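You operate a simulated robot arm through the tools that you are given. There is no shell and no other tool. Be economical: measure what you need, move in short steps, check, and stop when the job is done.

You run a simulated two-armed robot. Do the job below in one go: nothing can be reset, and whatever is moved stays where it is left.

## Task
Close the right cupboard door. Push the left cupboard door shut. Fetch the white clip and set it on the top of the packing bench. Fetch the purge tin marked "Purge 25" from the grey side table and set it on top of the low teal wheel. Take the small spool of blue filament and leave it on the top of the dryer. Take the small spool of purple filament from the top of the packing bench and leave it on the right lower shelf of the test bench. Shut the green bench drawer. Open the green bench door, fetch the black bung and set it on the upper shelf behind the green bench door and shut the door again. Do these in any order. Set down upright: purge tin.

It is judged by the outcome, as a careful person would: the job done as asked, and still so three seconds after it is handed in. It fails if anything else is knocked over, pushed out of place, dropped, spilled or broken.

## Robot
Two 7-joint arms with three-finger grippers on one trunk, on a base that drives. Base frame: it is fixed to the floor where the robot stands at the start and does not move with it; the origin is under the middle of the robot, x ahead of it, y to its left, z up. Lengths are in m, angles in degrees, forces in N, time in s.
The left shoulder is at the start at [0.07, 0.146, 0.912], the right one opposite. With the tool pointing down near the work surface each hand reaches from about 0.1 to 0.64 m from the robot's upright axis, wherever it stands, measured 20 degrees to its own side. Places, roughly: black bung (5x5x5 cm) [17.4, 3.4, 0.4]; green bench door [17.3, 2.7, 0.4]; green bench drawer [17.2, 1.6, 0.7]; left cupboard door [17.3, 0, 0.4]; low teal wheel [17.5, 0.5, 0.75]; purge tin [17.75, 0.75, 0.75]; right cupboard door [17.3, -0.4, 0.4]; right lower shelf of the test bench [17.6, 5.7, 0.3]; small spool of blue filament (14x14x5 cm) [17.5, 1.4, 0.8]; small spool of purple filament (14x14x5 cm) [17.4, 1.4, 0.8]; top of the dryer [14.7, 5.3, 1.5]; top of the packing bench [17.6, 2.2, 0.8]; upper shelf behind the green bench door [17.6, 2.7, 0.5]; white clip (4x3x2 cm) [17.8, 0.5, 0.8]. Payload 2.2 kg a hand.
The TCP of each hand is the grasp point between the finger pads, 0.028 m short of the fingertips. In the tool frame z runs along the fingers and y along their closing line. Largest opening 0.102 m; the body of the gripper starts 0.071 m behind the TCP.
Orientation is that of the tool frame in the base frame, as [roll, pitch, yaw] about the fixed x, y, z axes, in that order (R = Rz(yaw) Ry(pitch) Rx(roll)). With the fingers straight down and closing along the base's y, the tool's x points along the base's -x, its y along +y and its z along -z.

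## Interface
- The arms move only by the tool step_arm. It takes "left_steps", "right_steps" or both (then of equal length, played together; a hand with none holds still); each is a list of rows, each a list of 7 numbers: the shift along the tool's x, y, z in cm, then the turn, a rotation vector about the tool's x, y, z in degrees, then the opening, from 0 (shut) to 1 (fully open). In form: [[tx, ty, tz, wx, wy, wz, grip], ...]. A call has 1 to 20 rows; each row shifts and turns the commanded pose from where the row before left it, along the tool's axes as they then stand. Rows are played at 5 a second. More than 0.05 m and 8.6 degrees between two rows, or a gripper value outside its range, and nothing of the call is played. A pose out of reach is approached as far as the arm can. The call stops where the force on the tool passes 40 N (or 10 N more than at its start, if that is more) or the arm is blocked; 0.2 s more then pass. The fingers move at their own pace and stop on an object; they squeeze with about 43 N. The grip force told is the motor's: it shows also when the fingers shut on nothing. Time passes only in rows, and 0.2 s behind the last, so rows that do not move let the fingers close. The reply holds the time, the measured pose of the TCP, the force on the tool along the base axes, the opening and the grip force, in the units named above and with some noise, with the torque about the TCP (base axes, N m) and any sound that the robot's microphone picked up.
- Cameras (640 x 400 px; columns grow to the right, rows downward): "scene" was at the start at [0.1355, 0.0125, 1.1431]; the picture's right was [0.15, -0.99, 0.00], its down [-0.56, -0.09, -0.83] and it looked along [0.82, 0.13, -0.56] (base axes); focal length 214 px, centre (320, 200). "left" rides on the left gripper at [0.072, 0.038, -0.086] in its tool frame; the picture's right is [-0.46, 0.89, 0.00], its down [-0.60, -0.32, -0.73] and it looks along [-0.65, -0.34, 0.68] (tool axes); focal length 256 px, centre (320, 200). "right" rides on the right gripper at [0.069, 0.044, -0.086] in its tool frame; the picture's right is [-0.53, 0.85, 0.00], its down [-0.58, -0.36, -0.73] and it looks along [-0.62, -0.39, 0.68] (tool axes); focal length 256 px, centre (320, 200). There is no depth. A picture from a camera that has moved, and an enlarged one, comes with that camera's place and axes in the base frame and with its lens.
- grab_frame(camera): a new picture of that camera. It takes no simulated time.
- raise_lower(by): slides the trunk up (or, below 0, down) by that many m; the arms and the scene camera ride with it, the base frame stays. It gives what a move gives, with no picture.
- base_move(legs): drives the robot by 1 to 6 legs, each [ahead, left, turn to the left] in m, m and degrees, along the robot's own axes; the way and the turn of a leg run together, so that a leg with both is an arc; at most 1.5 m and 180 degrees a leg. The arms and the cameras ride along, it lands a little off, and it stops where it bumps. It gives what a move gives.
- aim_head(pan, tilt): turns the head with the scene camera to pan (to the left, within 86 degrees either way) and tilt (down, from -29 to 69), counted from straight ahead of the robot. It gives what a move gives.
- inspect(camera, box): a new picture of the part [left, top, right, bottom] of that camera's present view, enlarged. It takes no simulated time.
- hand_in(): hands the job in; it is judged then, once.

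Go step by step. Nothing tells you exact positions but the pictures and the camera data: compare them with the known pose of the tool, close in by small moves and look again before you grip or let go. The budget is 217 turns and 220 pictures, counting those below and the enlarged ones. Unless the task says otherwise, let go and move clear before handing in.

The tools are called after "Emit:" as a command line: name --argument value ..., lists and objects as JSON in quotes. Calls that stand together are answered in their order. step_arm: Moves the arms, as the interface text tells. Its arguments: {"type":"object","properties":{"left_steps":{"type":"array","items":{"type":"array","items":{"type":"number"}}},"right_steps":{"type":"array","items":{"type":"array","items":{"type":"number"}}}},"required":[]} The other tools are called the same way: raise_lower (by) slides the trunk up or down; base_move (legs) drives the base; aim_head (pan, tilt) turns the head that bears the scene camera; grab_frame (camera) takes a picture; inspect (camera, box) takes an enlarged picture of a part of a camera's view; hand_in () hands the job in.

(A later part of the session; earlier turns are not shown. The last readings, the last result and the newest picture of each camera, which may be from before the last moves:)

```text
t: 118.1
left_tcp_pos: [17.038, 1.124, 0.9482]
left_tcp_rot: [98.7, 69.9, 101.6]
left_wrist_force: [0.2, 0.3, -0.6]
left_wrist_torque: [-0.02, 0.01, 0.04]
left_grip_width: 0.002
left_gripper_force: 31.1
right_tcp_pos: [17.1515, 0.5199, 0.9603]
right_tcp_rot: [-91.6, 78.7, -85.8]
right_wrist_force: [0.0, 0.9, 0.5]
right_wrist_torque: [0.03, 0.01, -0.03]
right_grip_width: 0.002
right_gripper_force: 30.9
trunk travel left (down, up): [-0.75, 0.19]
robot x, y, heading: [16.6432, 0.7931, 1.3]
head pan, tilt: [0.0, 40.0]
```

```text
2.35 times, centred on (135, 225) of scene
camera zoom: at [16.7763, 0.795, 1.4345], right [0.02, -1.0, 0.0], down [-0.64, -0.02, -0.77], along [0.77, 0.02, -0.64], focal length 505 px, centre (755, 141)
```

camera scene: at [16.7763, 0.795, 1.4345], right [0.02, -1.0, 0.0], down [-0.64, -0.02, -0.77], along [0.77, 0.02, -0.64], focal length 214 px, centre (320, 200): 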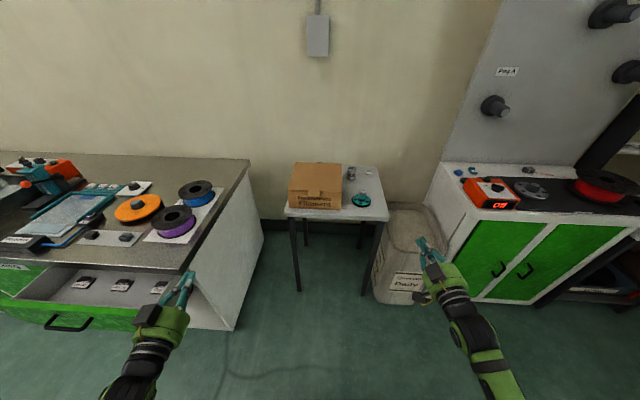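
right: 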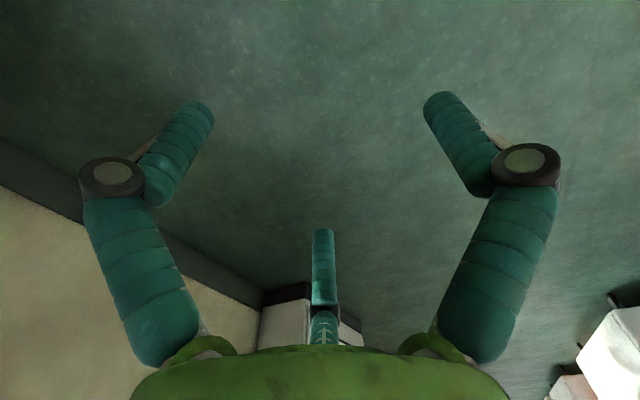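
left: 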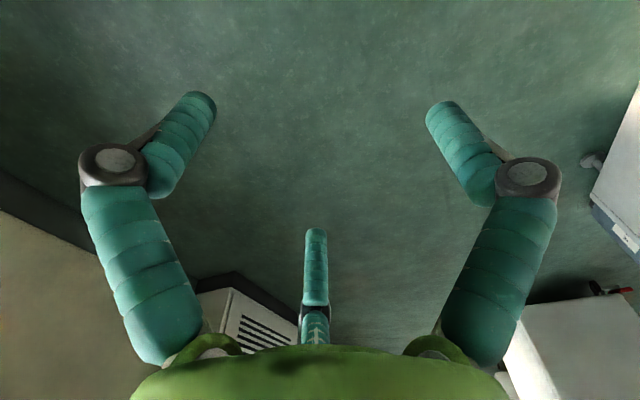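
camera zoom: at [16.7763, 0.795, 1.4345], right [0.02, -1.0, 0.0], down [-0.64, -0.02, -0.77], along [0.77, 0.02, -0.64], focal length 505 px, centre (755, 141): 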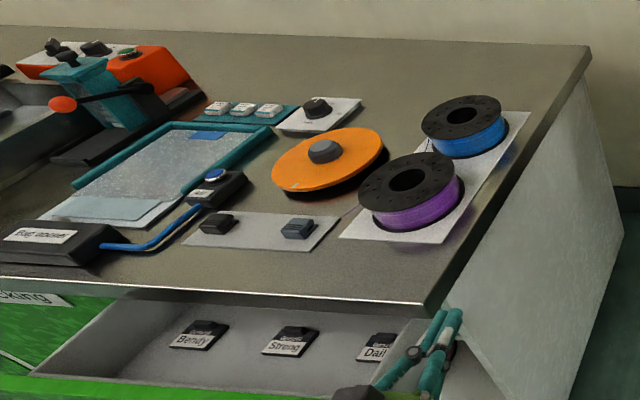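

The wheel's hub is marked "Low", with the grey "Purge 25" tin behind (≈17.79,0.64) and the clip at ≈(17.83,0.535). I drive closer, then turn the right hand down.

Emit:
base_move --legs '[[0.45, 0, -1.3]]'

Emit:
step_arm --right_steps '[[0, 0, 0, 0, 0, -8, 0], [0, 0, 0, 0, 8.2, -3.3, 0], [0, 0, 0, 0, 8.2, 0, 0], [0, 0, 0, 0, 8.2, 0, 0], [0, 0, 0, 0, 8.2, 0, 0], [0, 0, 0, 0, 8.2, 0, 0], [0, 0, 0, 0, 8.2, 0, 0], [0, 0, 0, 0, 8.2, 0, 0], [0, 0, 0, 0, 8.2, 0, 0], [0, 0, 0, 0, 8.2, 0, 0], [0, 0, 0, 0, 8.2, 0, 1], [0, 0, 0, 0, 8, 0, 1]]'

Emit:
grab_frame --camera "scene"

Emit:
grab_frame --camera "right"

```text
t: 120.7
left_tcp_pos: [17.4858, 1.1161, 0.9469]
left_tcp_rot: [98.8, 69.8, 99.9]
left_wrist_force: [-0.1, -0.2, -0.8]
left_wrist_torque: [0.01, 0.0, -0.02]
left_grip_width: 0.002
left_gripper_force: 31.6
right_tcp_pos: [17.58, 0.5089, 0.961]
right_tcp_rot: [-91.6, 78.8, -87.3]
right_wrist_force: [-0.7, -0.2, 0.7]
right_wrist_torque: [0.01, 0.0, 0.0]
right_grip_width: 0.0019
right_gripper_force: 31.7
trunk travel left (down, up): [-0.75, 0.19]
robot x, y, heading: [17.0798, 0.7963, -0.4]
head pan, tilt: [0.0, 40.0]
```

```text
refused: row 2 steps farther than a row can; nothing moved
```

```text
192 pictures are left
camera scene: at [17.213, 0.7947, 1.4345], right [-0.01, -1.0, 0.0], down [-0.64, 0.0, -0.77], along [0.77, 0.0, -0.64], focal length 214 px, centre (320, 200)
```

scene: 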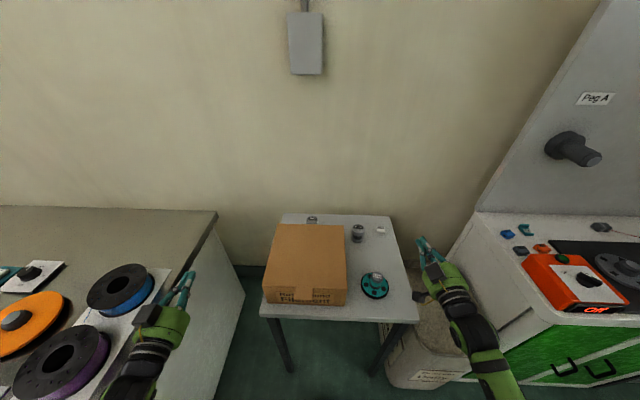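

```text
191 pictures are left
camera right: at [17.4908, 0.531, 0.8848], right [-0.07, 0.93, 0.36], down [-0.71, -0.3, 0.64], along [0.7, -0.21, 0.68], focal length 256 px, centre (320, 200)
```

right: 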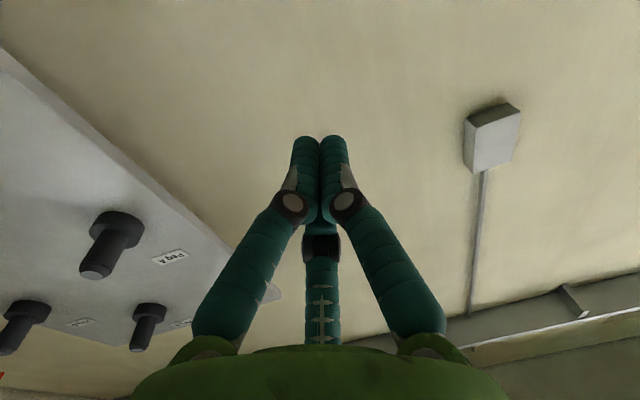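

I retry with smaller rows, turning both hands down.

Emit:
step_arm --left_steps '[[0, 0, 0, 0, 0, 8, 0], [0, 0, 0, 0, 0, 8, 0], [0, 0, 0, 0, 0, 4, 0], [0, 0, 0, 0, 8.2, 0, 0], [0, 0, 0, 0, 8.2, 0, 0], [0, 0, 0, 0, 8.2, 0, 0], [0, 0, 0, 0, 8.2, 0, 0], [0, 0, 0, 0, 8.2, 0, 0], [0, 0, 0, 0, 8.2, 0, 0], [0, 0, 0, 0, 8.2, 0, 0], [0, 0, 0, 0, 8.2, 0, 0], [0, 0, 0, 0, 8.2, 0, 0], [0, 0, 0, 0, 8.2, 0, 1], [0, 0, 0, 0, 5, 0, 1]]' --right_steps '[[0, 0, 0, 0, 0, -8, 0], [0, 0, 0, 0, 0, -3.3, 0], [0, 0, 0, 0, 8.2, 0, 0], [0, 0, 0, 0, 8.2, 0, 0], [0, 0, 0, 0, 8.2, 0, 0], [0, 0, 0, 0, 8.2, 0, 0], [0, 0, 0, 0, 8.2, 0, 0], [0, 0, 0, 0, 8.2, 0, 0], [0, 0, 0, 0, 8.2, 0, 0], [0, 0, 0, 0, 8.2, 0, 0], [0, 0, 0, 0, 8.2, 0, 0], [0, 0, 0, 0, 8.2, 0, 0], [0, 0, 0, 0, 8, 0, 1], [0, 0, 0, 0, 0, 0, 1]]'

Emit:
inspect --camera "scene" --box '[250, 190, 450, 330]'

```text
t: 123.7
left_tcp_pos: [17.4802, 1.1283, 0.9488]
left_tcp_rot: [138.2, -1.6, -179.6]
left_wrist_force: [0.1, -0.7, -0.8]
left_wrist_torque: [0.0, -0.03, 0.0]
left_grip_width: 0.102
left_gripper_force: 0.1
right_tcp_pos: [17.5795, 0.5088, 0.9616]
right_tcp_rot: [-157.4, -0.4, -175.7]
right_wrist_force: [-0.4, -0.4, -0.4]
right_wrist_torque: [0.01, -0.01, -0.03]
right_grip_width: 0.1023
right_gripper_force: 0.0
trunk travel left (down, up): [-0.75, 0.19]
robot x, y, heading: [17.0795, 0.7962, -0.3]
head pan, tilt: [0.0, 40.0]
```

```text
2.86 times, centred on (350, 260) of scene
camera zoom: at [17.2128, 0.7953, 1.4345], right [-0.01, -1.0, 0.0], down [-0.64, 0.0, -0.77], along [0.77, 0.0, -0.64], focal length 613 px, centre (234, 29)
```

zoom: 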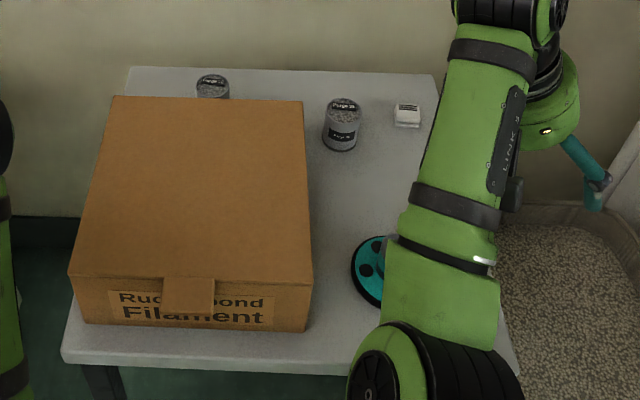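

My roll correction went the wrong way; I straighten both hands.

Emit:
step_arm --left_steps '[[0, 0, 0, 8.4, 0, 0, 1], [0, 0, 0, 8.4, 0, 0, 1], [0, 0, 0, 8.4, 0, 0, 1], [0, 0, 0, 8.4, 0, 0, 1], [0, 0, 0, 8.2, 0, 0, 1]]' --right_steps '[[0, 0, 0, -8, 0, 0, 1], [0, 0, 0, -8, 0, 0, 1], [0, 0, 0, -6.6, 0, 0, 1], [0, 0, 0, 0, 0, -4, 1], [0, 0, 0, 0, 0, 0, 1]]'

Emit:
grab_frame --camera "scene"

Emit:
grab_frame --camera "right"

```text
t: 124.9
left_tcp_pos: [17.499, 1.1447, 0.9353]
left_tcp_rot: [-178.5, -0.7, -179.8]
left_wrist_force: [0.3, 0.6, -0.3]
left_wrist_torque: [0.0, -0.02, 0.0]
left_grip_width: 0.1023
left_gripper_force: 0.1
left hand out of reach, approached as far as the arm can: row 3, 4
right_tcp_pos: [17.5842, 0.5027, 0.958]
right_tcp_rot: [179.9, -0.2, -172.2]
right_wrist_force: [-0.2, -0.3, -0.3]
right_wrist_torque: [-0.02, 0.0, 0.01]
right_grip_width: 0.102
right_gripper_force: 0.2
right hand out of reach, approached as far as the arm can: row 2, 3
trunk travel left (down, up): [-0.75, 0.19]
robot x, y, heading: [17.0786, 0.7956, -0.3]
head pan, tilt: [0.0, 40.0]
```

```text
189 pictures are left
camera scene: at [17.2135, 0.7945, 1.4344], right [-0.01, -1.0, 0.0], down [-0.64, 0.0, -0.77], along [0.77, 0.0, -0.64], focal length 214 px, centre (320, 200)
```

scene: 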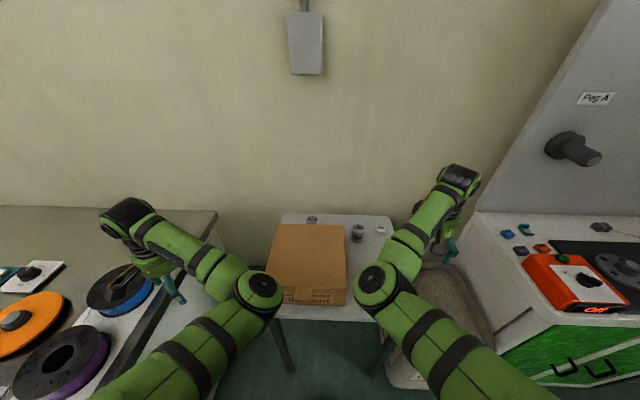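

```text
188 pictures are left
camera right: at [17.5105, 0.5346, 1.0448], right [0.41, 0.91, 0.0], down [0.62, -0.28, 0.73], along [0.66, -0.3, -0.69], focal length 256 px, centre (320, 200)
```

right: 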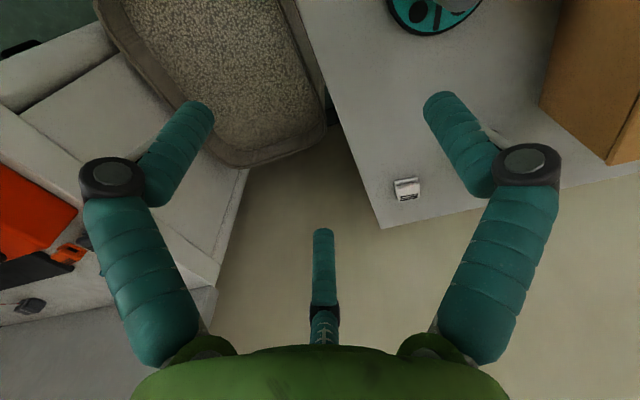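

The clip shows at ≈(17.81,0.54). I drive in 0.12 m so the tin is within tool-down reach.

Emit:
base_move --legs '[[0.12, 0, 0.3]]'

Emit:
step_arm --right_steps '[[0, 4, 0, 0, 0, -3, 1], [0, 4, 0, 0, 0, -3, 1], [0, 4, 0, 0, 0, -2, 1], [0, 1, 0, 0, 0, 0, 1]]'

Emit:
grab_frame --camera "right"

Emit:
grab_frame --camera "scene"

```text
t: 126.2
left_tcp_pos: [17.6156, 1.1458, 0.9361]
left_tcp_rot: [-178.4, -0.4, -179.2]
left_wrist_force: [-0.3, -0.2, 0.4]
left_wrist_torque: [0.03, -0.02, 0.02]
left_grip_width: 0.1023
left_gripper_force: 0.0
right_tcp_pos: [17.7033, 0.5056, 0.9586]
right_tcp_rot: [-179.9, -0.3, -171.8]
right_wrist_force: [-0.2, -0.2, -0.1]
right_wrist_torque: [0.0, -0.03, 0.01]
right_grip_width: 0.1019
right_gripper_force: 0.1
trunk travel left (down, up): [-0.75, 0.19]
robot x, y, heading: [17.1987, 0.7974, 0.0]
head pan, tilt: [0.0, 40.0]
```

```text
t: 127.2
left_tcp_pos: [17.6147, 1.1479, 0.9367]
left_tcp_rot: [-178.5, -0.6, -179.1]
left_wrist_force: [0.7, 0.2, -0.2]
left_wrist_torque: [0.01, 0.0, 0.02]
left_grip_width: 0.102
left_gripper_force: 0.1
right_tcp_pos: [17.7417, 0.5858, 0.9265]
right_tcp_rot: [-178.8, 0.6, -165.4]
right_wrist_force: [0.4, -0.2, 0.0]
right_wrist_torque: [0.0, -0.02, -0.01]
right_grip_width: 0.102
right_gripper_force: 0.1
right hand out of reach, approached as far as the arm can: row 1, 2, 3, 4
trunk travel left (down, up): [-0.75, 0.19]
robot x, y, heading: [17.2018, 0.7974, -0.2]
head pan, tilt: [0.0, 40.0]
```

```text
187 pictures are left
camera right: at [17.6607, 0.6102, 1.0118], right [0.3, 0.95, -0.01], down [0.64, -0.19, 0.74], along [0.71, -0.23, -0.67], focal length 256 px, centre (320, 200)
```

right: 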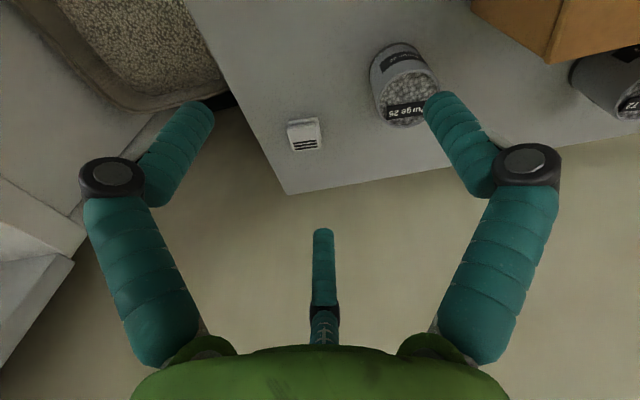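

```text
186 pictures are left
camera scene: at [17.3315, 0.7955, 1.4345], right [0.0, -1.0, 0.0], down [-0.64, 0.0, -0.77], along [0.77, 0.0, -0.64], focal length 214 px, centre (320, 200)
```

scene: 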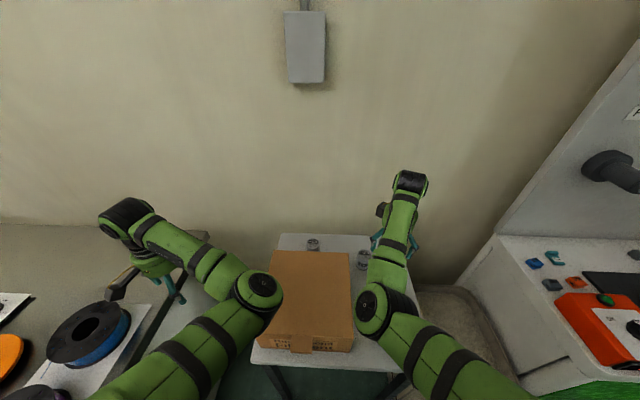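

The tin is at ≈(17.775,0.647), clip ≈(17.81,0.542). The arm is near its reach with tool straight down, so I straighten yaw and tilt the tool 32° forward.

Emit:
step_arm --right_steps '[[0, 0, 0, 0, 0, 7.3, 1], [0, 0, 0, 0, 0, 7.3, 1], [0, 0, 0, 0, -8, 0, 1], [0, 0, 0, 0, -8, 0, 1], [0, 0, 0, 0, -8, 0, 1], [0, 0, 0, 0, -8, 0, 1]]'

Emit:
grab_frame --camera "right"

```text
t: 128.6
left_tcp_pos: [17.6151, 1.1472, 0.9378]
left_tcp_rot: [-178.4, -0.5, -178.9]
left_wrist_force: [0.7, 1.2, 1.1]
left_wrist_torque: [-0.02, -0.02, 0.06]
left_grip_width: 0.1021
left_gripper_force: 0.0
right_tcp_pos: [17.7439, 0.5286, 0.9405]
right_tcp_rot: [-170.7, 32.8, -177.6]
right_wrist_force: [-0.8, 0.7, 0.4]
right_wrist_torque: [0.02, 0.01, -0.01]
right_grip_width: 0.1018
right_gripper_force: 0.1
trunk travel left (down, up): [-0.75, 0.19]
robot x, y, heading: [17.2019, 0.7956, -0.0]
head pan, tilt: [0.0, 40.0]
stopped in row 6 (right hand): the arm was blocked; the commanded pose is now the measured one
```

```text
185 pictures are left
camera right: at [17.6415, 0.5806, 0.9689], right [0.49, 0.86, 0.17], down [0.07, -0.24, 0.97], along [0.87, -0.46, -0.18], focal length 256 px, centre (320, 200)
```

right: 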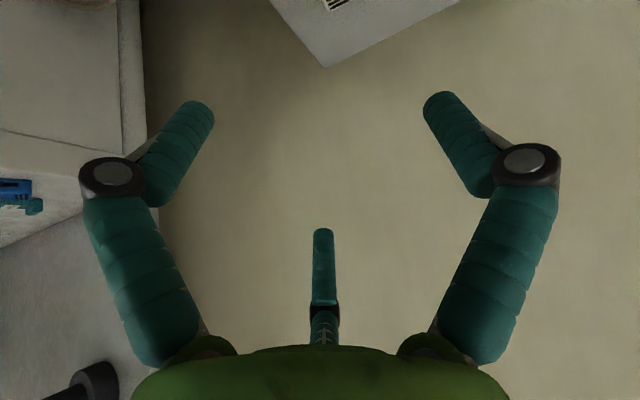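

The arm was blocked; I look at what it touches.

Emit:
grab_frame --camera "scene"

Emit:
grab_frame --camera "left"

```text
184 pictures are left
camera scene: at [17.3311, 0.7949, 1.4346], right [0.0, -1.0, 0.0], down [-0.64, 0.0, -0.77], along [0.77, 0.0, -0.64], focal length 214 px, centre (320, 200)
```

scene: 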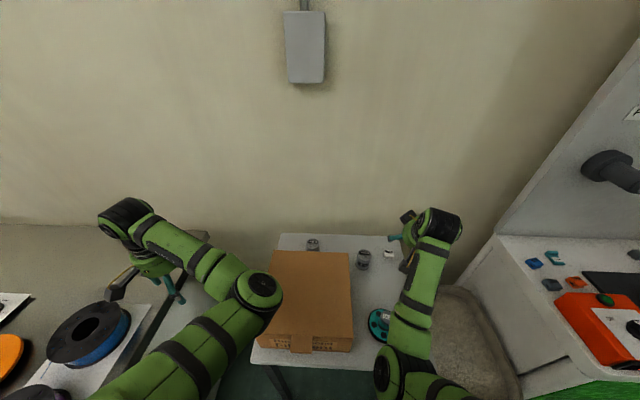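

```text
183 pictures are left
camera left: at [17.5423, 1.1887, 1.0237], right [0.45, 0.89, -0.03], down [0.62, -0.29, 0.73], along [0.65, -0.35, -0.68], focal length 256 px, centre (320, 200)
```

left: 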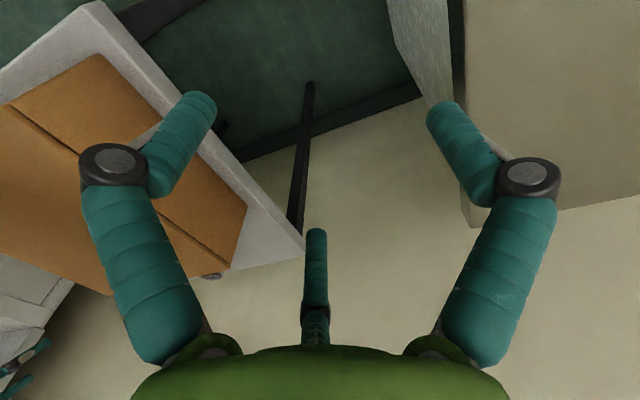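

Nothing in the scene is touched; it is a joint limit. I return to tool-down and lower slightly.

Emit:
step_arm --right_steps '[[0, 0, 0, 0, 8, 0, 1], [0, 0, 0, 0, 8, 0, 1], [0, 0, 0, 0, 8, 0, 1], [0, 0, 0, 0, 8, 0, 1], [0, 0, 0, -8, 0, 0, 1], [0, 0, 3, 0, 0, 0, 1], [0, 0, 3, 0, 0, 0, 1]]'

```text
t: 130.2
left_tcp_pos: [17.6168, 1.1481, 0.9361]
left_tcp_rot: [-178.5, -0.6, -179.0]
left_wrist_force: [-0.1, -1.3, -1.2]
left_wrist_torque: [0.01, 0.04, -0.01]
left_grip_width: 0.1019
left_gripper_force: 0.0
right_tcp_pos: [17.7473, 0.53, 0.8761]
right_tcp_rot: [179.7, 1.1, 177.6]
right_wrist_force: [-0.1, -0.3, -1.3]
right_wrist_torque: [0.0, 0.01, -0.02]
right_grip_width: 0.1015
right_gripper_force: 0.1
trunk travel left (down, up): [-0.75, 0.19]
robot x, y, heading: [17.2006, 0.7933, 0.0]
head pan, tilt: [0.0, 40.0]
```

Lower down it reaches fine. I move above the tin, narrowing the grip and yawing so the left finger stays clear of the box.

Emit:
step_arm --right_steps '[[-1, 2.5, 0, 0, 0, 0, 0.8], [-1, 2.5, 0, 0, 0, 0, 0.8], [0, 2.5, 0, 0, 0, 7, 0.8], [0, 2, 0, 0, 0, 7, 0.8], [0, 0, 0, 0, 0, 6, 0.8]]'

Emit:
grab_frame --camera "right"

Emit:
grab_frame --camera "scene"

```text
t: 131.4
left_tcp_pos: [17.6152, 1.1483, 0.936]
left_tcp_rot: [-178.5, -0.6, -178.9]
left_wrist_force: [0.6, 0.4, -1.0]
left_wrist_torque: [-0.02, 0.02, 0.0]
left_grip_width: 0.1019
left_gripper_force: 0.0
right_tcp_pos: [17.7738, 0.6245, 0.8791]
right_tcp_rot: [179.4, 0.9, 157.4]
right_wrist_force: [0.3, -0.4, -0.4]
right_wrist_torque: [0.02, -0.03, 0.02]
right_grip_width: 0.0817
right_gripper_force: 0.1
trunk travel left (down, up): [-0.75, 0.19]
robot x, y, heading: [17.1983, 0.7958, 0.3]
head pan, tilt: [0.0, 40.0]
```

```text
182 pictures are left
camera right: at [17.724, 0.6898, 0.9656], right [0.82, 0.58, 0.02], down [0.38, -0.56, 0.74], along [0.43, -0.6, -0.68], focal length 256 px, centre (320, 200)
```

right: 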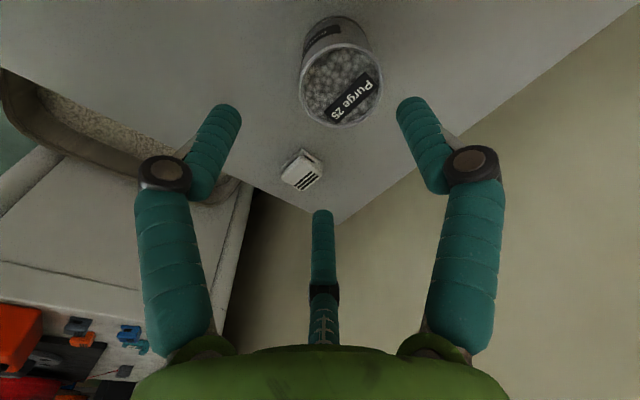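

```text
181 pictures are left
camera scene: at [17.332, 0.7949, 1.4345], right [0.0, -1.0, 0.0], down [-0.64, 0.0, -0.77], along [0.77, 0.0, -0.64], focal length 214 px, centre (320, 200)
```

scene: 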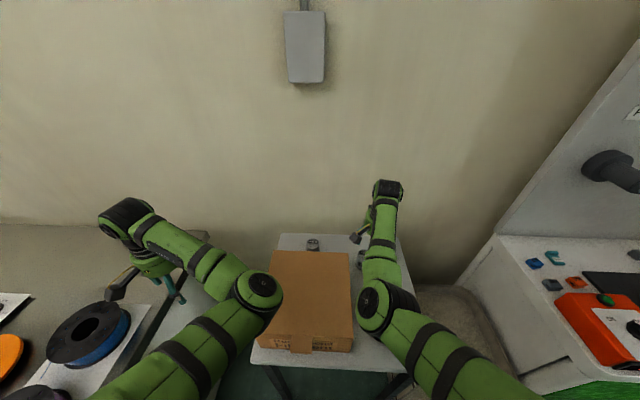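

Tin centre ≈(17.777,0.640); it is open and holds pellets. I centre and descend, checking before gripping.

Emit:
step_arm --right_steps '[[0.3, 1.5, 0, 0, 0, 0, 0.8], [0, 0, 3, 0, 0, 0, 0.8], [0, 0, 3, 0, 0, 0, 0.8], [0, 0, 2, 0, 0, 0, 0.8]]'

Emit:
grab_frame --camera "right"

```text
t: 132.4
left_tcp_pos: [17.6148, 1.1492, 0.9374]
left_tcp_rot: [-178.5, -0.6, -179.0]
left_wrist_force: [0.1, -0.9, 0.1]
left_wrist_torque: [0.03, -0.03, 0.01]
left_grip_width: 0.1018
left_gripper_force: 0.2
right_tcp_pos: [17.7793, 0.6369, 0.8007]
right_tcp_rot: [179.4, 1.0, 157.5]
right_wrist_force: [0.4, -0.3, 0.3]
right_wrist_torque: [0.0, 0.03, -0.04]
right_grip_width: 0.0818
right_gripper_force: 0.0
trunk travel left (down, up): [-0.75, 0.19]
robot x, y, heading: [17.2013, 0.7967, -0.1]
head pan, tilt: [0.0, 40.0]
```

```text
180 pictures are left
camera right: at [17.7297, 0.7028, 0.8859], right [0.82, 0.58, 0.02], down [0.38, -0.56, 0.74], along [0.43, -0.6, -0.68], focal length 256 px, centre (320, 200)
```

right: 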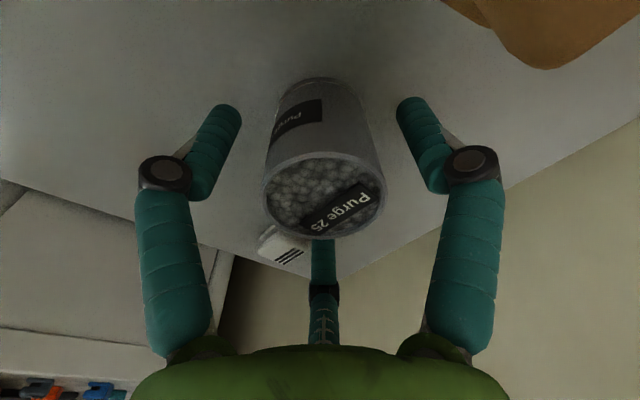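

Tin is centred between the fingers. Lower 2 cm more and close.

Emit:
step_arm --right_steps '[[0, 0.2, 1, 0, 0, 0, 0.8], [0, 0, 1, 0, 0, 0, 0.8], [0, 0, 0, 0, 0, 0, 0.45], [0, 0, 0, 0, 0, 0, 0.3], [0, 0, 0, 0, 0, 0, 0.3], [0, 0, -2, 0, 0, 0, 0.3], [0, 0, -3, 0, 0, 0, 0.3], [0, 0, -3, 0, 0, 0, 0.3]]'

Emit:
grab_frame --camera "right"

Emit:
grab_frame --camera "scene"

```text
t: 133.2
left_tcp_pos: [17.6133, 1.1482, 0.9381]
left_tcp_rot: [-178.6, -0.3, -179.0]
left_wrist_force: [-0.1, 0.1, -0.2]
left_wrist_torque: [-0.04, 0.04, -0.01]
left_grip_width: 0.102
left_gripper_force: 0.0
right_tcp_pos: [17.7835, 0.6403, 0.7922]
right_tcp_rot: [178.9, 1.5, 157.5]
right_wrist_force: [-7.6, -2.3, 22.1]
right_wrist_torque: [1.75, 0.84, 0.7]
right_grip_width: 0.0514
right_gripper_force: 42.9
trunk travel left (down, up): [-0.75, 0.19]
robot x, y, heading: [17.1952, 0.7977, 0.3]
head pan, tilt: [0.0, 40.0]
stopped in row 4 (right hand): the force on the tool passed its limit at 42 N (the readings are from after the stop); the commanded pose is now the measured one
```

```text
179 pictures are left
camera right: at [17.7323, 0.7042, 0.8775], right [0.82, 0.58, 0.03], down [0.37, -0.56, 0.74], along [0.44, -0.59, -0.67], focal length 256 px, centre (320, 200)
```

right: 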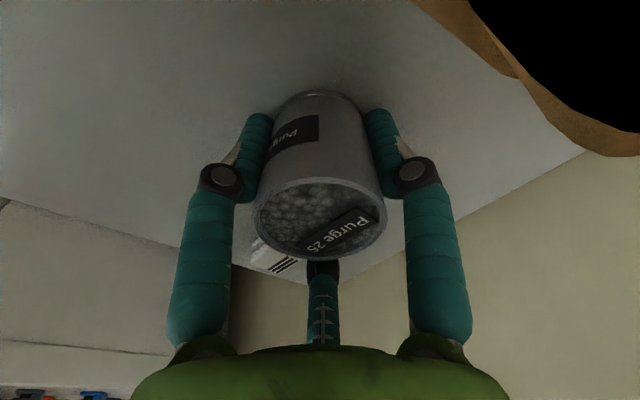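

```text
178 pictures are left
camera scene: at [17.3277, 0.7951, 1.4349], right [0.0, -1.0, 0.0], down [-0.64, 0.0, -0.77], along [0.77, 0.0, -0.64], focal length 214 px, centre (320, 200)
```

scene: 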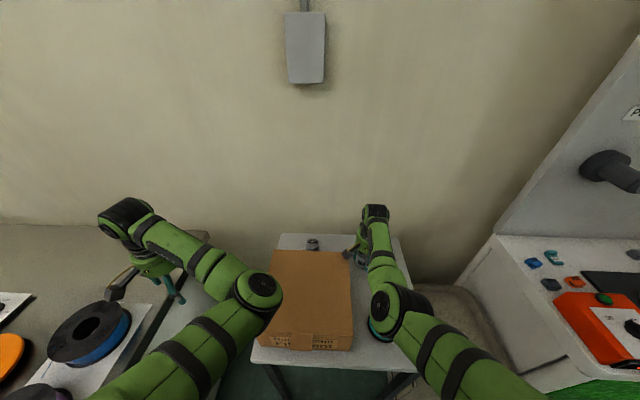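

The tin is gripped; the hand's camera housing seems to press on the box corner, so I lift straight up now.

Emit:
step_arm --right_steps '[[0, 0, -1, 0, 0, 0, 0.3], [0, 0, -2, 0, 0, 0, 0.3], [0, 0, -3, 0, 0, 0, 0.3], [0, 0, -3, 0, 0, 0, 0.3]]'

Emit:
grab_frame --camera "right"

Emit:
grab_frame --camera "scene"

```text
t: 134.2
left_tcp_pos: [17.6159, 1.149, 0.9368]
left_tcp_rot: [-178.6, -0.6, -179.0]
left_wrist_force: [-0.4, -1.1, 0.1]
left_wrist_torque: [-0.01, 0.01, 0.01]
left_grip_width: 0.1019
left_gripper_force: 0.0
right_tcp_pos: [17.7836, 0.641, 0.8799]
right_tcp_rot: [179.1, 1.4, 157.5]
right_wrist_force: [-0.1, -0.3, -1.7]
right_wrist_torque: [0.0, -0.01, -0.03]
right_grip_width: 0.0514
right_gripper_force: 42.9
trunk travel left (down, up): [-0.75, 0.19]
robot x, y, heading: [17.1996, 0.797, 0.1]
head pan, tilt: [0.0, 40.0]
```

```text
177 pictures are left
camera right: at [17.7322, 0.7055, 0.9649], right [0.82, 0.58, 0.03], down [0.37, -0.56, 0.74], along [0.44, -0.59, -0.67], focal length 256 px, centre (320, 200)
```

right: 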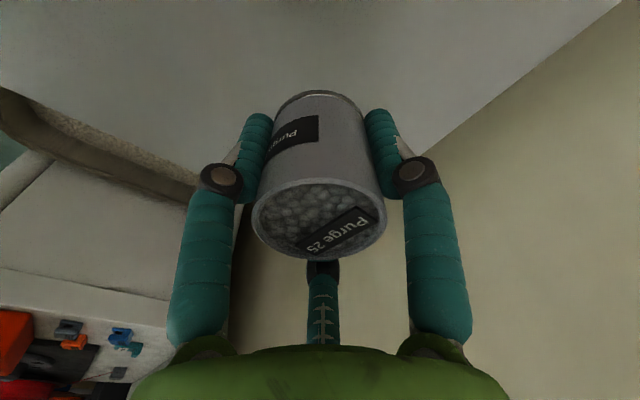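

```text
176 pictures are left
camera scene: at [17.3322, 0.7955, 1.4344], right [0.0, -1.0, 0.0], down [-0.64, 0.0, -0.77], along [0.77, 0.0, -0.64], focal length 214 px, centre (320, 200)
```

scene: 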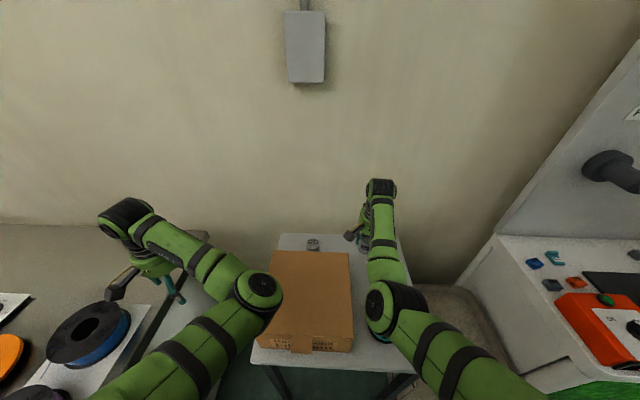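

Lifted cleanly. I rise a bit more and back the base up so the tin goes toward the wheel.

Emit:
step_arm --right_steps '[[0, 0, -2, 0, 0, 0, 0.3]]'

Emit:
base_move --legs '[[-0.14, 0, 0]]'

Emit:
grab_frame --camera "right"

Emit:
grab_frame --camera "scene"

```text
t: 134.6
left_tcp_pos: [17.6153, 1.1468, 0.9357]
left_tcp_rot: [-178.5, -0.6, -179.0]
left_wrist_force: [0.4, -0.3, -0.6]
left_wrist_torque: [-0.03, 0.01, -0.02]
left_grip_width: 0.102
left_gripper_force: 0.1
right_tcp_pos: [17.7792, 0.6402, 0.8982]
right_tcp_rot: [179.2, 1.5, 157.5]
right_wrist_force: [-0.3, 0.3, -1.9]
right_wrist_torque: [0.02, -0.03, 0.01]
right_grip_width: 0.0513
right_gripper_force: 42.5
trunk travel left (down, up): [-0.75, 0.19]
robot x, y, heading: [17.2013, 0.7939, 0.3]
head pan, tilt: [0.0, 40.0]
```

```text
t: 135.9
left_tcp_pos: [17.4755, 1.1486, 0.9356]
left_tcp_rot: [-178.5, -0.8, -179.1]
left_wrist_force: [0.8, 0.8, 0.5]
left_wrist_torque: [0.0, 0.01, -0.03]
left_grip_width: 0.1019
left_gripper_force: 0.0
right_tcp_pos: [17.6406, 0.6391, 0.8977]
right_tcp_rot: [179.1, 1.4, 157.5]
right_wrist_force: [-0.2, -0.5, -1.9]
right_wrist_torque: [-0.02, 0.02, 0.02]
right_grip_width: 0.0509
right_gripper_force: 43.2
trunk travel left (down, up): [-0.75, 0.19]
robot x, y, heading: [17.0553, 0.7966, -0.0]
head pan, tilt: [0.0, 40.0]
```

```text
175 pictures are left
camera right: at [17.5901, 0.7045, 0.9834], right [0.82, 0.58, 0.02], down [0.37, -0.56, 0.74], along [0.44, -0.59, -0.67], focal length 256 px, centre (320, 200)
```

right: 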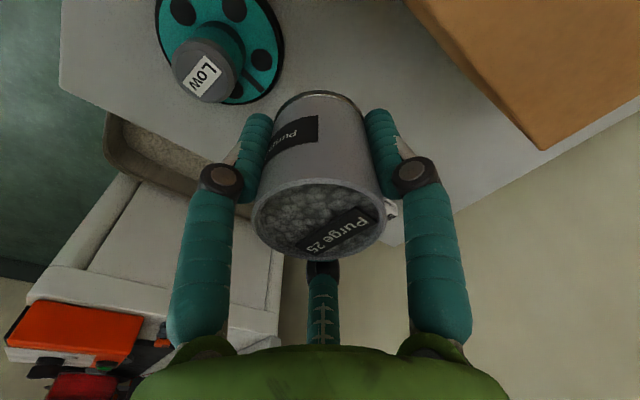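

```text
174 pictures are left
camera scene: at [17.192, 0.7952, 1.4342], right [0.0, -1.0, 0.0], down [-0.64, 0.0, -0.76], along [0.76, 0.0, -0.64], focal length 214 px, centre (320, 200)
```

scene: 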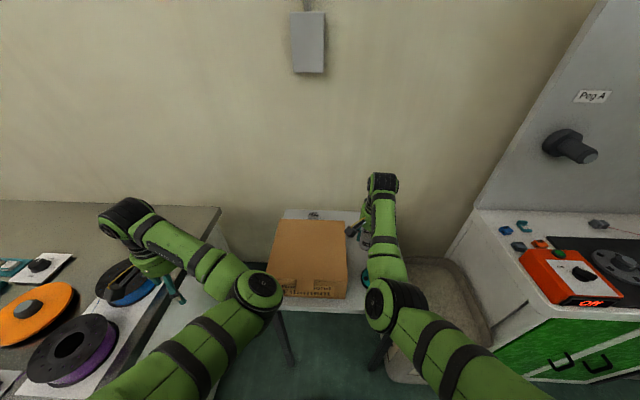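

Hub top seen at ≈(17.57,0.60). I shift toward it and triangulate again.

Emit:
step_arm --right_steps '[[1, 2.5, 0, 0, 0, 0, 0.3], [1.2, 2.5, 0, 0, 0, 0, 0.3]]'

Emit:
grab_frame --camera "right"

```text
t: 136.5
left_tcp_pos: [17.4735, 1.1485, 0.9372]
left_tcp_rot: [-178.6, -0.6, -178.9]
left_wrist_force: [-0.1, 0.1, -0.2]
left_wrist_torque: [-0.01, -0.03, 0.04]
left_grip_width: 0.102
left_gripper_force: 0.0
right_tcp_pos: [17.6383, 0.6939, 0.8989]
right_tcp_rot: [179.0, 1.3, 157.4]
right_wrist_force: [-0.9, 0.4, -0.5]
right_wrist_torque: [-0.02, 0.0, -0.02]
right_grip_width: 0.0509
right_gripper_force: 43.5
trunk travel left (down, up): [-0.75, 0.19]
robot x, y, heading: [17.0559, 0.7977, 0.0]
head pan, tilt: [0.0, 40.0]
```

```text
173 pictures are left
camera right: at [17.5884, 0.7597, 0.9848], right [0.82, 0.58, 0.03], down [0.37, -0.56, 0.74], along [0.44, -0.59, -0.67], focal length 256 px, centre (320, 200)
```

right: 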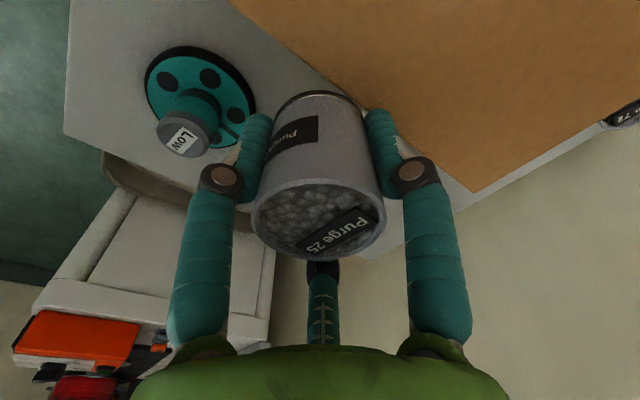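

Triangulation puts the hub top at ≈(17.569,0.617,0.82). I rise 1.5 cm and move the tin over it.

Emit:
step_arm --right_steps '[[0, 0, -1.5, 0, 0, 0, 0.3], [1.1, -3.2, 0, 0, 0, 0, 0.3], [1.1, -3.2, 0, 0, 0, 0, 0.3], [1.2, -3.3, 0, 0, 0, 0, 0.3]]'

Emit:
grab_frame --camera "right"

Emit:
grab_frame --camera "scene"

```text
t: 137.7
left_tcp_pos: [17.4736, 1.1488, 0.9371]
left_tcp_rot: [-178.5, -0.5, -179.0]
left_wrist_force: [-0.4, -0.3, 0.4]
left_wrist_torque: [-0.04, 0.03, 0.01]
left_grip_width: 0.102
left_gripper_force: 0.0
right_tcp_pos: [17.5809, 0.5742, 0.9066]
right_tcp_rot: [-178.2, 3.1, 154.9]
right_wrist_force: [0.3, 0.3, -0.6]
right_wrist_torque: [-0.01, 0.0, -0.02]
right_grip_width: 0.051
right_gripper_force: 42.7
right hand out of reach, approached as far as the arm can: row 4
trunk travel left (down, up): [-0.75, 0.19]
robot x, y, heading: [17.0588, 0.7955, -0.1]
head pan, tilt: [0.0, 40.0]
stopped in row 4 (right hand): the arm was blocked; the commanded pose is now the measured one
```

```text
172 pictures are left
camera right: at [17.5337, 0.6464, 0.9868], right [0.84, 0.54, 0.0], down [0.34, -0.54, 0.77], along [0.42, -0.65, -0.64], focal length 256 px, centre (320, 200)
```

right: 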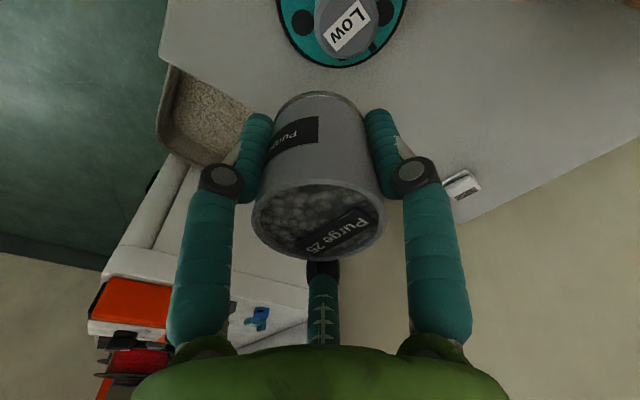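

```text
171 pictures are left
camera scene: at [17.1899, 0.7957, 1.4345], right [0.0, -1.0, 0.0], down [-0.64, 0.0, -0.77], along [0.77, 0.0, -0.64], focal length 214 px, centre (320, 200)
```

scene: 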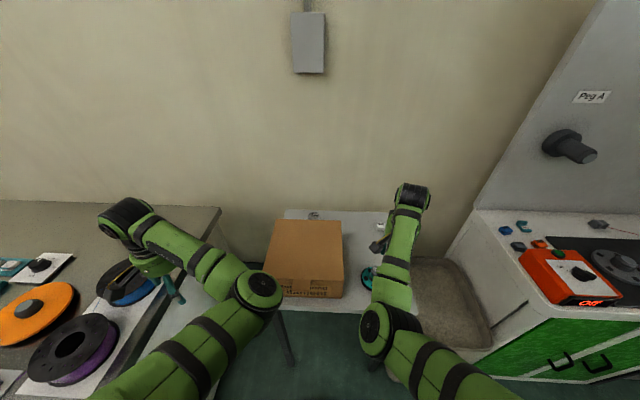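

The box may have shifted about 1 cm left when the tin brushed it; I will check that later. Hub consistent at (17.572,0.616). I undo some yaw and level the tool.

Emit:
step_arm --right_steps '[[0, 0, 0, 0, 0, -7, 0.3], [0, 0, 0, 0, 0, -7, 0.3], [0, 0, 0, 0, 0, -7, 0.3], [0, 0, 0, -1.8, 3, 0, 0.3], [0, 0, 0, 0, 0, 0, 0.3]]'

Emit:
inspect --camera "scene" --box '[250, 190, 450, 315]'

```text
t: 138.9
left_tcp_pos: [17.4737, 1.149, 0.9361]
left_tcp_rot: [-178.4, -0.6, -179.0]
left_wrist_force: [-0.1, 0.2, 0.3]
left_wrist_torque: [0.0, -0.01, 0.01]
left_grip_width: 0.1019
left_gripper_force: 0.0
right_tcp_pos: [17.5792, 0.5675, 0.9053]
right_tcp_rot: [-178.4, -0.8, 175.4]
right_wrist_force: [0.2, -0.7, -1.4]
right_wrist_torque: [-0.05, 0.0, 0.01]
right_grip_width: 0.0512
right_gripper_force: 43.1
trunk travel left (down, up): [-0.75, 0.19]
robot x, y, heading: [17.0575, 0.7981, 0.1]
head pan, tilt: [0.0, 40.0]
```

```text
3.20 times, centred on (350, 252) of scene
camera zoom: at [17.1896, 0.7954, 1.4345], right [0.0, -1.0, 0.0], down [-0.64, 0.0, -0.77], along [0.77, 0.0, -0.64], focal length 686 px, centre (224, 32)
```

zoom: 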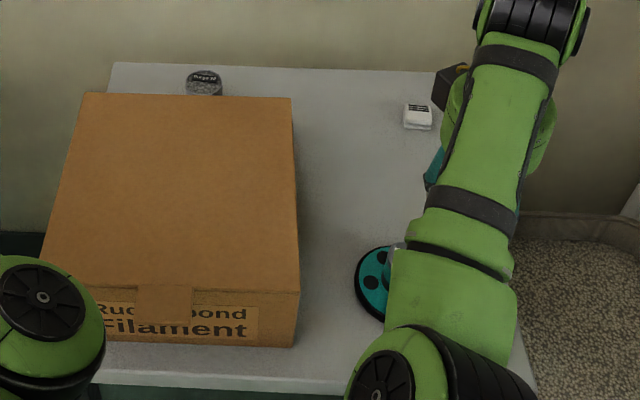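

The box did shift ≈1.5 cm in +y; I'll nudge it back later. Now I move the tin over the hub.

Emit:
step_arm --right_steps '[[0.5, 2.4, 0, -0.8, 0, 0, 0.3], [0.5, 2.4, 0, -0.8, 0, 0, 0.3], [0, 0, 0, 0, 0, 0, 0.3]]'

Emit:
grab_frame --camera "right"

Emit:
inspect --camera "scene" --box '[300, 190, 450, 315]'

```text
t: 139.9
left_tcp_pos: [17.4732, 1.1491, 0.9354]
left_tcp_rot: [-178.5, -0.5, -179.0]
left_wrist_force: [0.6, -1.3, 0.1]
left_wrist_torque: [-0.03, -0.01, 0.01]
left_grip_width: 0.1019
left_gripper_force: 0.1
right_tcp_pos: [17.5903, 0.5901, 0.9077]
right_tcp_rot: [-178.9, 1.0, 173.4]
right_wrist_force: [0.9, -0.7, -1.1]
right_wrist_torque: [-0.02, -0.01, 0.02]
right_grip_width: 0.0512
right_gripper_force: 42.9
right hand out of reach, approached as far as the arm can: row 2
trunk travel left (down, up): [-0.75, 0.19]
robot x, y, heading: [17.0578, 0.7982, 0.2]
head pan, tilt: [0.0, 40.0]
stopped in row 3 (right hand): the arm was blocked; the commanded pose is now the measured one
```

```text
169 pictures are left
camera right: at [17.5264, 0.6425, 0.9927], right [0.63, 0.78, -0.01], down [0.52, -0.41, 0.75], along [0.58, -0.47, -0.67], focal length 256 px, centre (320, 200)
```

right: 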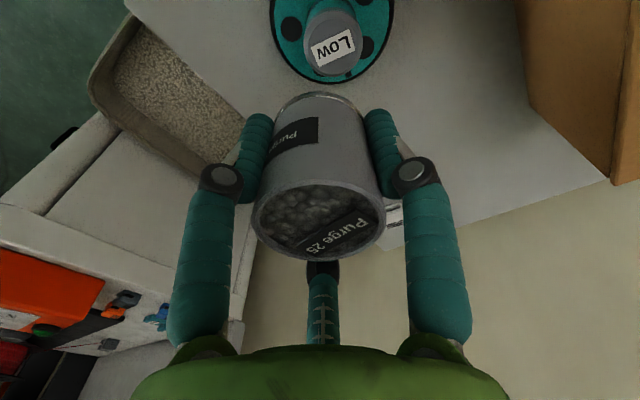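

```text
3.20 times, centred on (375, 252) of scene
camera zoom: at [17.1899, 0.7949, 1.4345], right [0.0, -1.0, 0.0], down [-0.64, 0.0, -0.77], along [0.77, 0.0, -0.64], focal length 686 px, centre (144, 32)
```

zoom: 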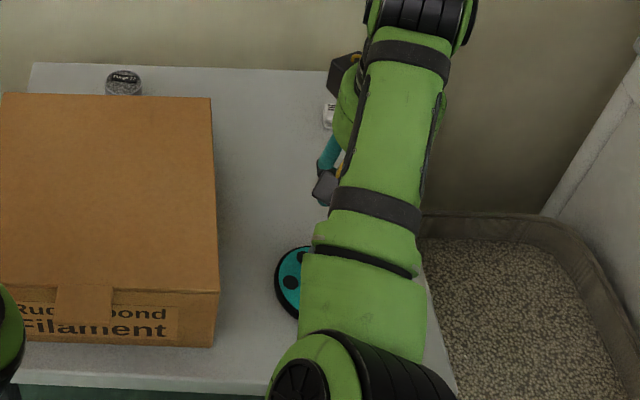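

The arm seems limited upward at this trunk height. I raise the trunk 0.12 and lower the hand by as much to free the posture.

Emit:
raise_lower --by 0.12

Emit:
step_arm --right_steps '[[0, 0, 4, 0, 0, 0, 0.3], [0, 0, 4, 0, 0, 0, 0.3], [0, 0, 3.5, 0, 0, 0, 0.3], [0.5, 2.6, 0, -1, 1, -3, 0.3], [0.5, 0, 0, 0, 0, -3, 0.3], [0.5, 0, 0, 0, 0, 0, 0.3]]'

Emit:
grab_frame --camera "right"

```text
t: 141.4
left_tcp_pos: [17.4728, 1.1487, 1.0558]
left_tcp_rot: [-178.6, -0.6, -178.9]
left_wrist_force: [0.3, 0.3, -0.6]
left_wrist_torque: [-0.06, -0.01, 0.01]
left_grip_width: 0.102
left_gripper_force: 0.1
right_tcp_pos: [17.5915, 0.5912, 1.027]
right_tcp_rot: [-178.8, 0.8, 173.5]
right_wrist_force: [0.0, -0.4, -1.3]
right_wrist_torque: [0.02, 0.01, -0.01]
right_grip_width: 0.0507
right_gripper_force: 42.9
trunk travel left (down, up): [-0.87, 0.07]
robot x, y, heading: [17.0549, 0.7963, 0.4]
head pan, tilt: [0.0, 40.0]
```

```text
t: 142.8
left_tcp_pos: [17.4721, 1.1482, 1.0566]
left_tcp_rot: [-178.5, -0.6, -179.0]
left_wrist_force: [-0.7, 0.4, 0.6]
left_wrist_torque: [0.02, -0.01, 0.0]
left_grip_width: 0.1021
left_gripper_force: 0.1
right_tcp_pos: [17.5776, 0.6178, 0.9131]
right_tcp_rot: [179.8, -0.2, 179.6]
right_wrist_force: [0.1, 0.4, -1.3]
right_wrist_torque: [0.0, -0.01, 0.02]
right_grip_width: 0.0508
right_gripper_force: 42.9
trunk travel left (down, up): [-0.87, 0.07]
robot x, y, heading: [17.0565, 0.7959, -0.0]
head pan, tilt: [0.0, 40.0]
```

```text
167 pictures are left
camera right: at [17.5094, 0.6611, 0.999], right [0.54, 0.84, 0.0], down [0.58, -0.37, 0.73], along [0.61, -0.39, -0.69], focal length 256 px, centre (320, 200)
```

right: 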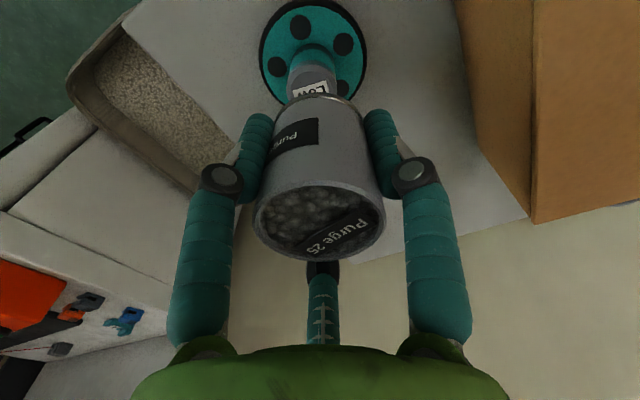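

Aligned within 7 mm. I correct, lower 2.5 cm and look.

Emit:
step_arm --right_steps '[[0.6, 0, 0, 0, 0, 0, 0.3], [0, 0, 1.5, 0, 0, 0, 0.3], [0, 0, 1, 0, 0, 0, 0.3]]'

Emit:
grab_frame --camera "right"

Emit:
aim_head --pan -15 --tilt 60

Emit:
grab_frame --camera "scene"

```text
t: 143.6
left_tcp_pos: [17.4729, 1.1489, 1.0566]
left_tcp_rot: [-178.6, -0.6, -179.0]
left_wrist_force: [0.1, 0.3, -0.7]
left_wrist_torque: [0.0, 0.0, 0.0]
left_grip_width: 0.1023
left_gripper_force: 0.1
right_tcp_pos: [17.5726, 0.622, 0.886]
right_tcp_rot: [179.7, -0.4, 179.8]
right_wrist_force: [-0.8, 0.7, -0.6]
right_wrist_torque: [0.01, -0.01, -0.01]
right_grip_width: 0.051
right_gripper_force: 43.2
trunk travel left (down, up): [-0.87, 0.07]
robot x, y, heading: [17.058, 0.7955, -0.0]
head pan, tilt: [0.0, 40.0]
```

```text
166 pictures are left
camera right: at [17.5025, 0.6644, 0.9732], right [0.54, 0.84, 0.0], down [0.58, -0.37, 0.73], along [0.61, -0.39, -0.69], focal length 256 px, centre (320, 200)
```

right: 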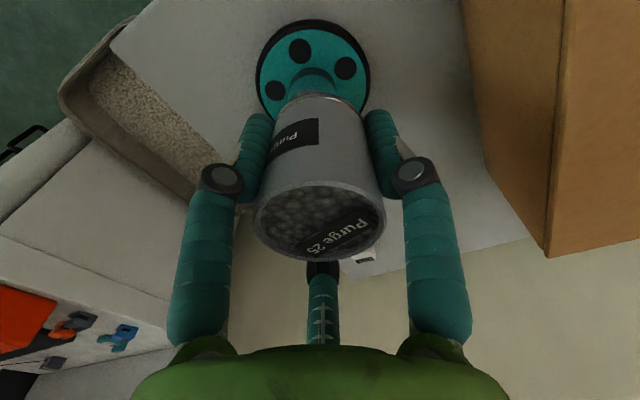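

```text
t: 144.5
left_tcp_pos: [17.4723, 1.1488, 1.0559]
left_tcp_rot: [-178.5, -0.6, -179.0]
left_wrist_force: [0.6, 0.3, 0.4]
left_wrist_torque: [-0.02, 0.01, 0.01]
left_grip_width: 0.1021
left_gripper_force: 0.1
right_tcp_pos: [17.572, 0.6195, 0.8875]
right_tcp_rot: [179.8, -0.4, 179.6]
right_wrist_force: [0.2, 0.4, -1.1]
right_wrist_torque: [-0.02, -0.02, 0.02]
right_grip_width: 0.0457
right_gripper_force: 43.2
trunk travel left (down, up): [-0.87, 0.07]
robot x, y, heading: [17.0576, 0.7941, 0.2]
head pan, tilt: [-15.0, 60.0]
```

```text
165 pictures are left
camera scene: at [17.1693, 0.7778, 1.5278], right [-0.26, -0.97, 0.0], down [-0.84, 0.22, -0.5], along [0.48, -0.13, -0.87], focal length 214 px, centre (320, 200)
```

scene: 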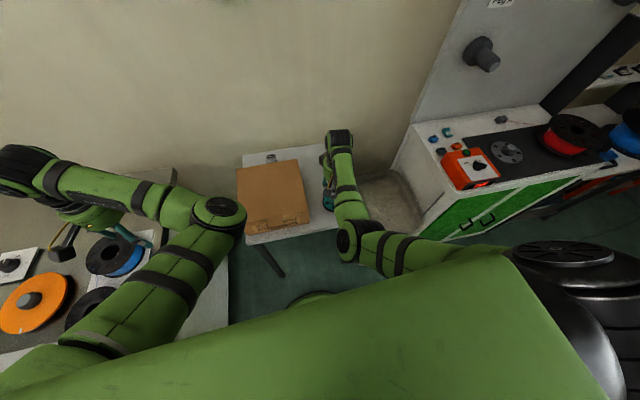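

Grip width reading changed to 0.0457; I check that the tin still sits right.

Emit:
grab_frame --camera "right"

Emit:
inspect --camera "scene" --box '[270, 120, 400, 240]'

```text
164 pictures are left
camera right: at [17.5034, 0.6626, 0.9741], right [0.54, 0.84, 0.0], down [0.58, -0.37, 0.73], along [0.61, -0.39, -0.69], focal length 256 px, centre (320, 200)
```

right: 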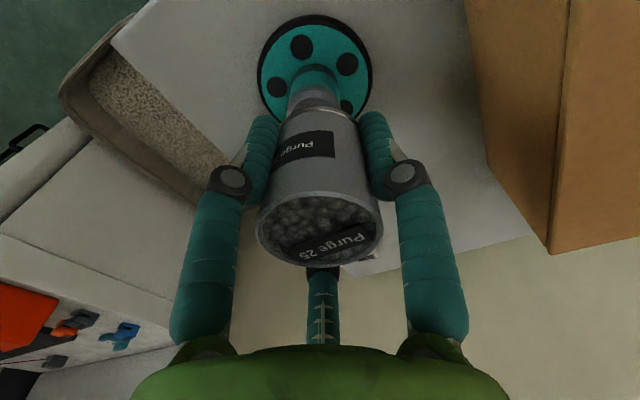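

```text
3.33 times, centred on (335, 180) of scene
camera zoom: at [17.1693, 0.7778, 1.5278], right [-0.26, -0.97, 0.0], down [-0.84, 0.22, -0.5], along [0.48, -0.13, -0.87], focal length 715 px, centre (270, 267)
```

zoom: 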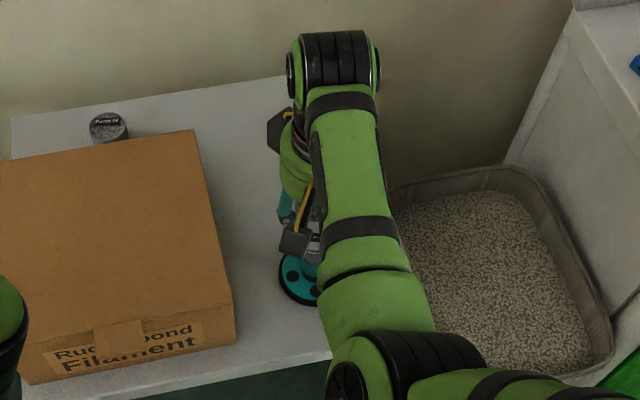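

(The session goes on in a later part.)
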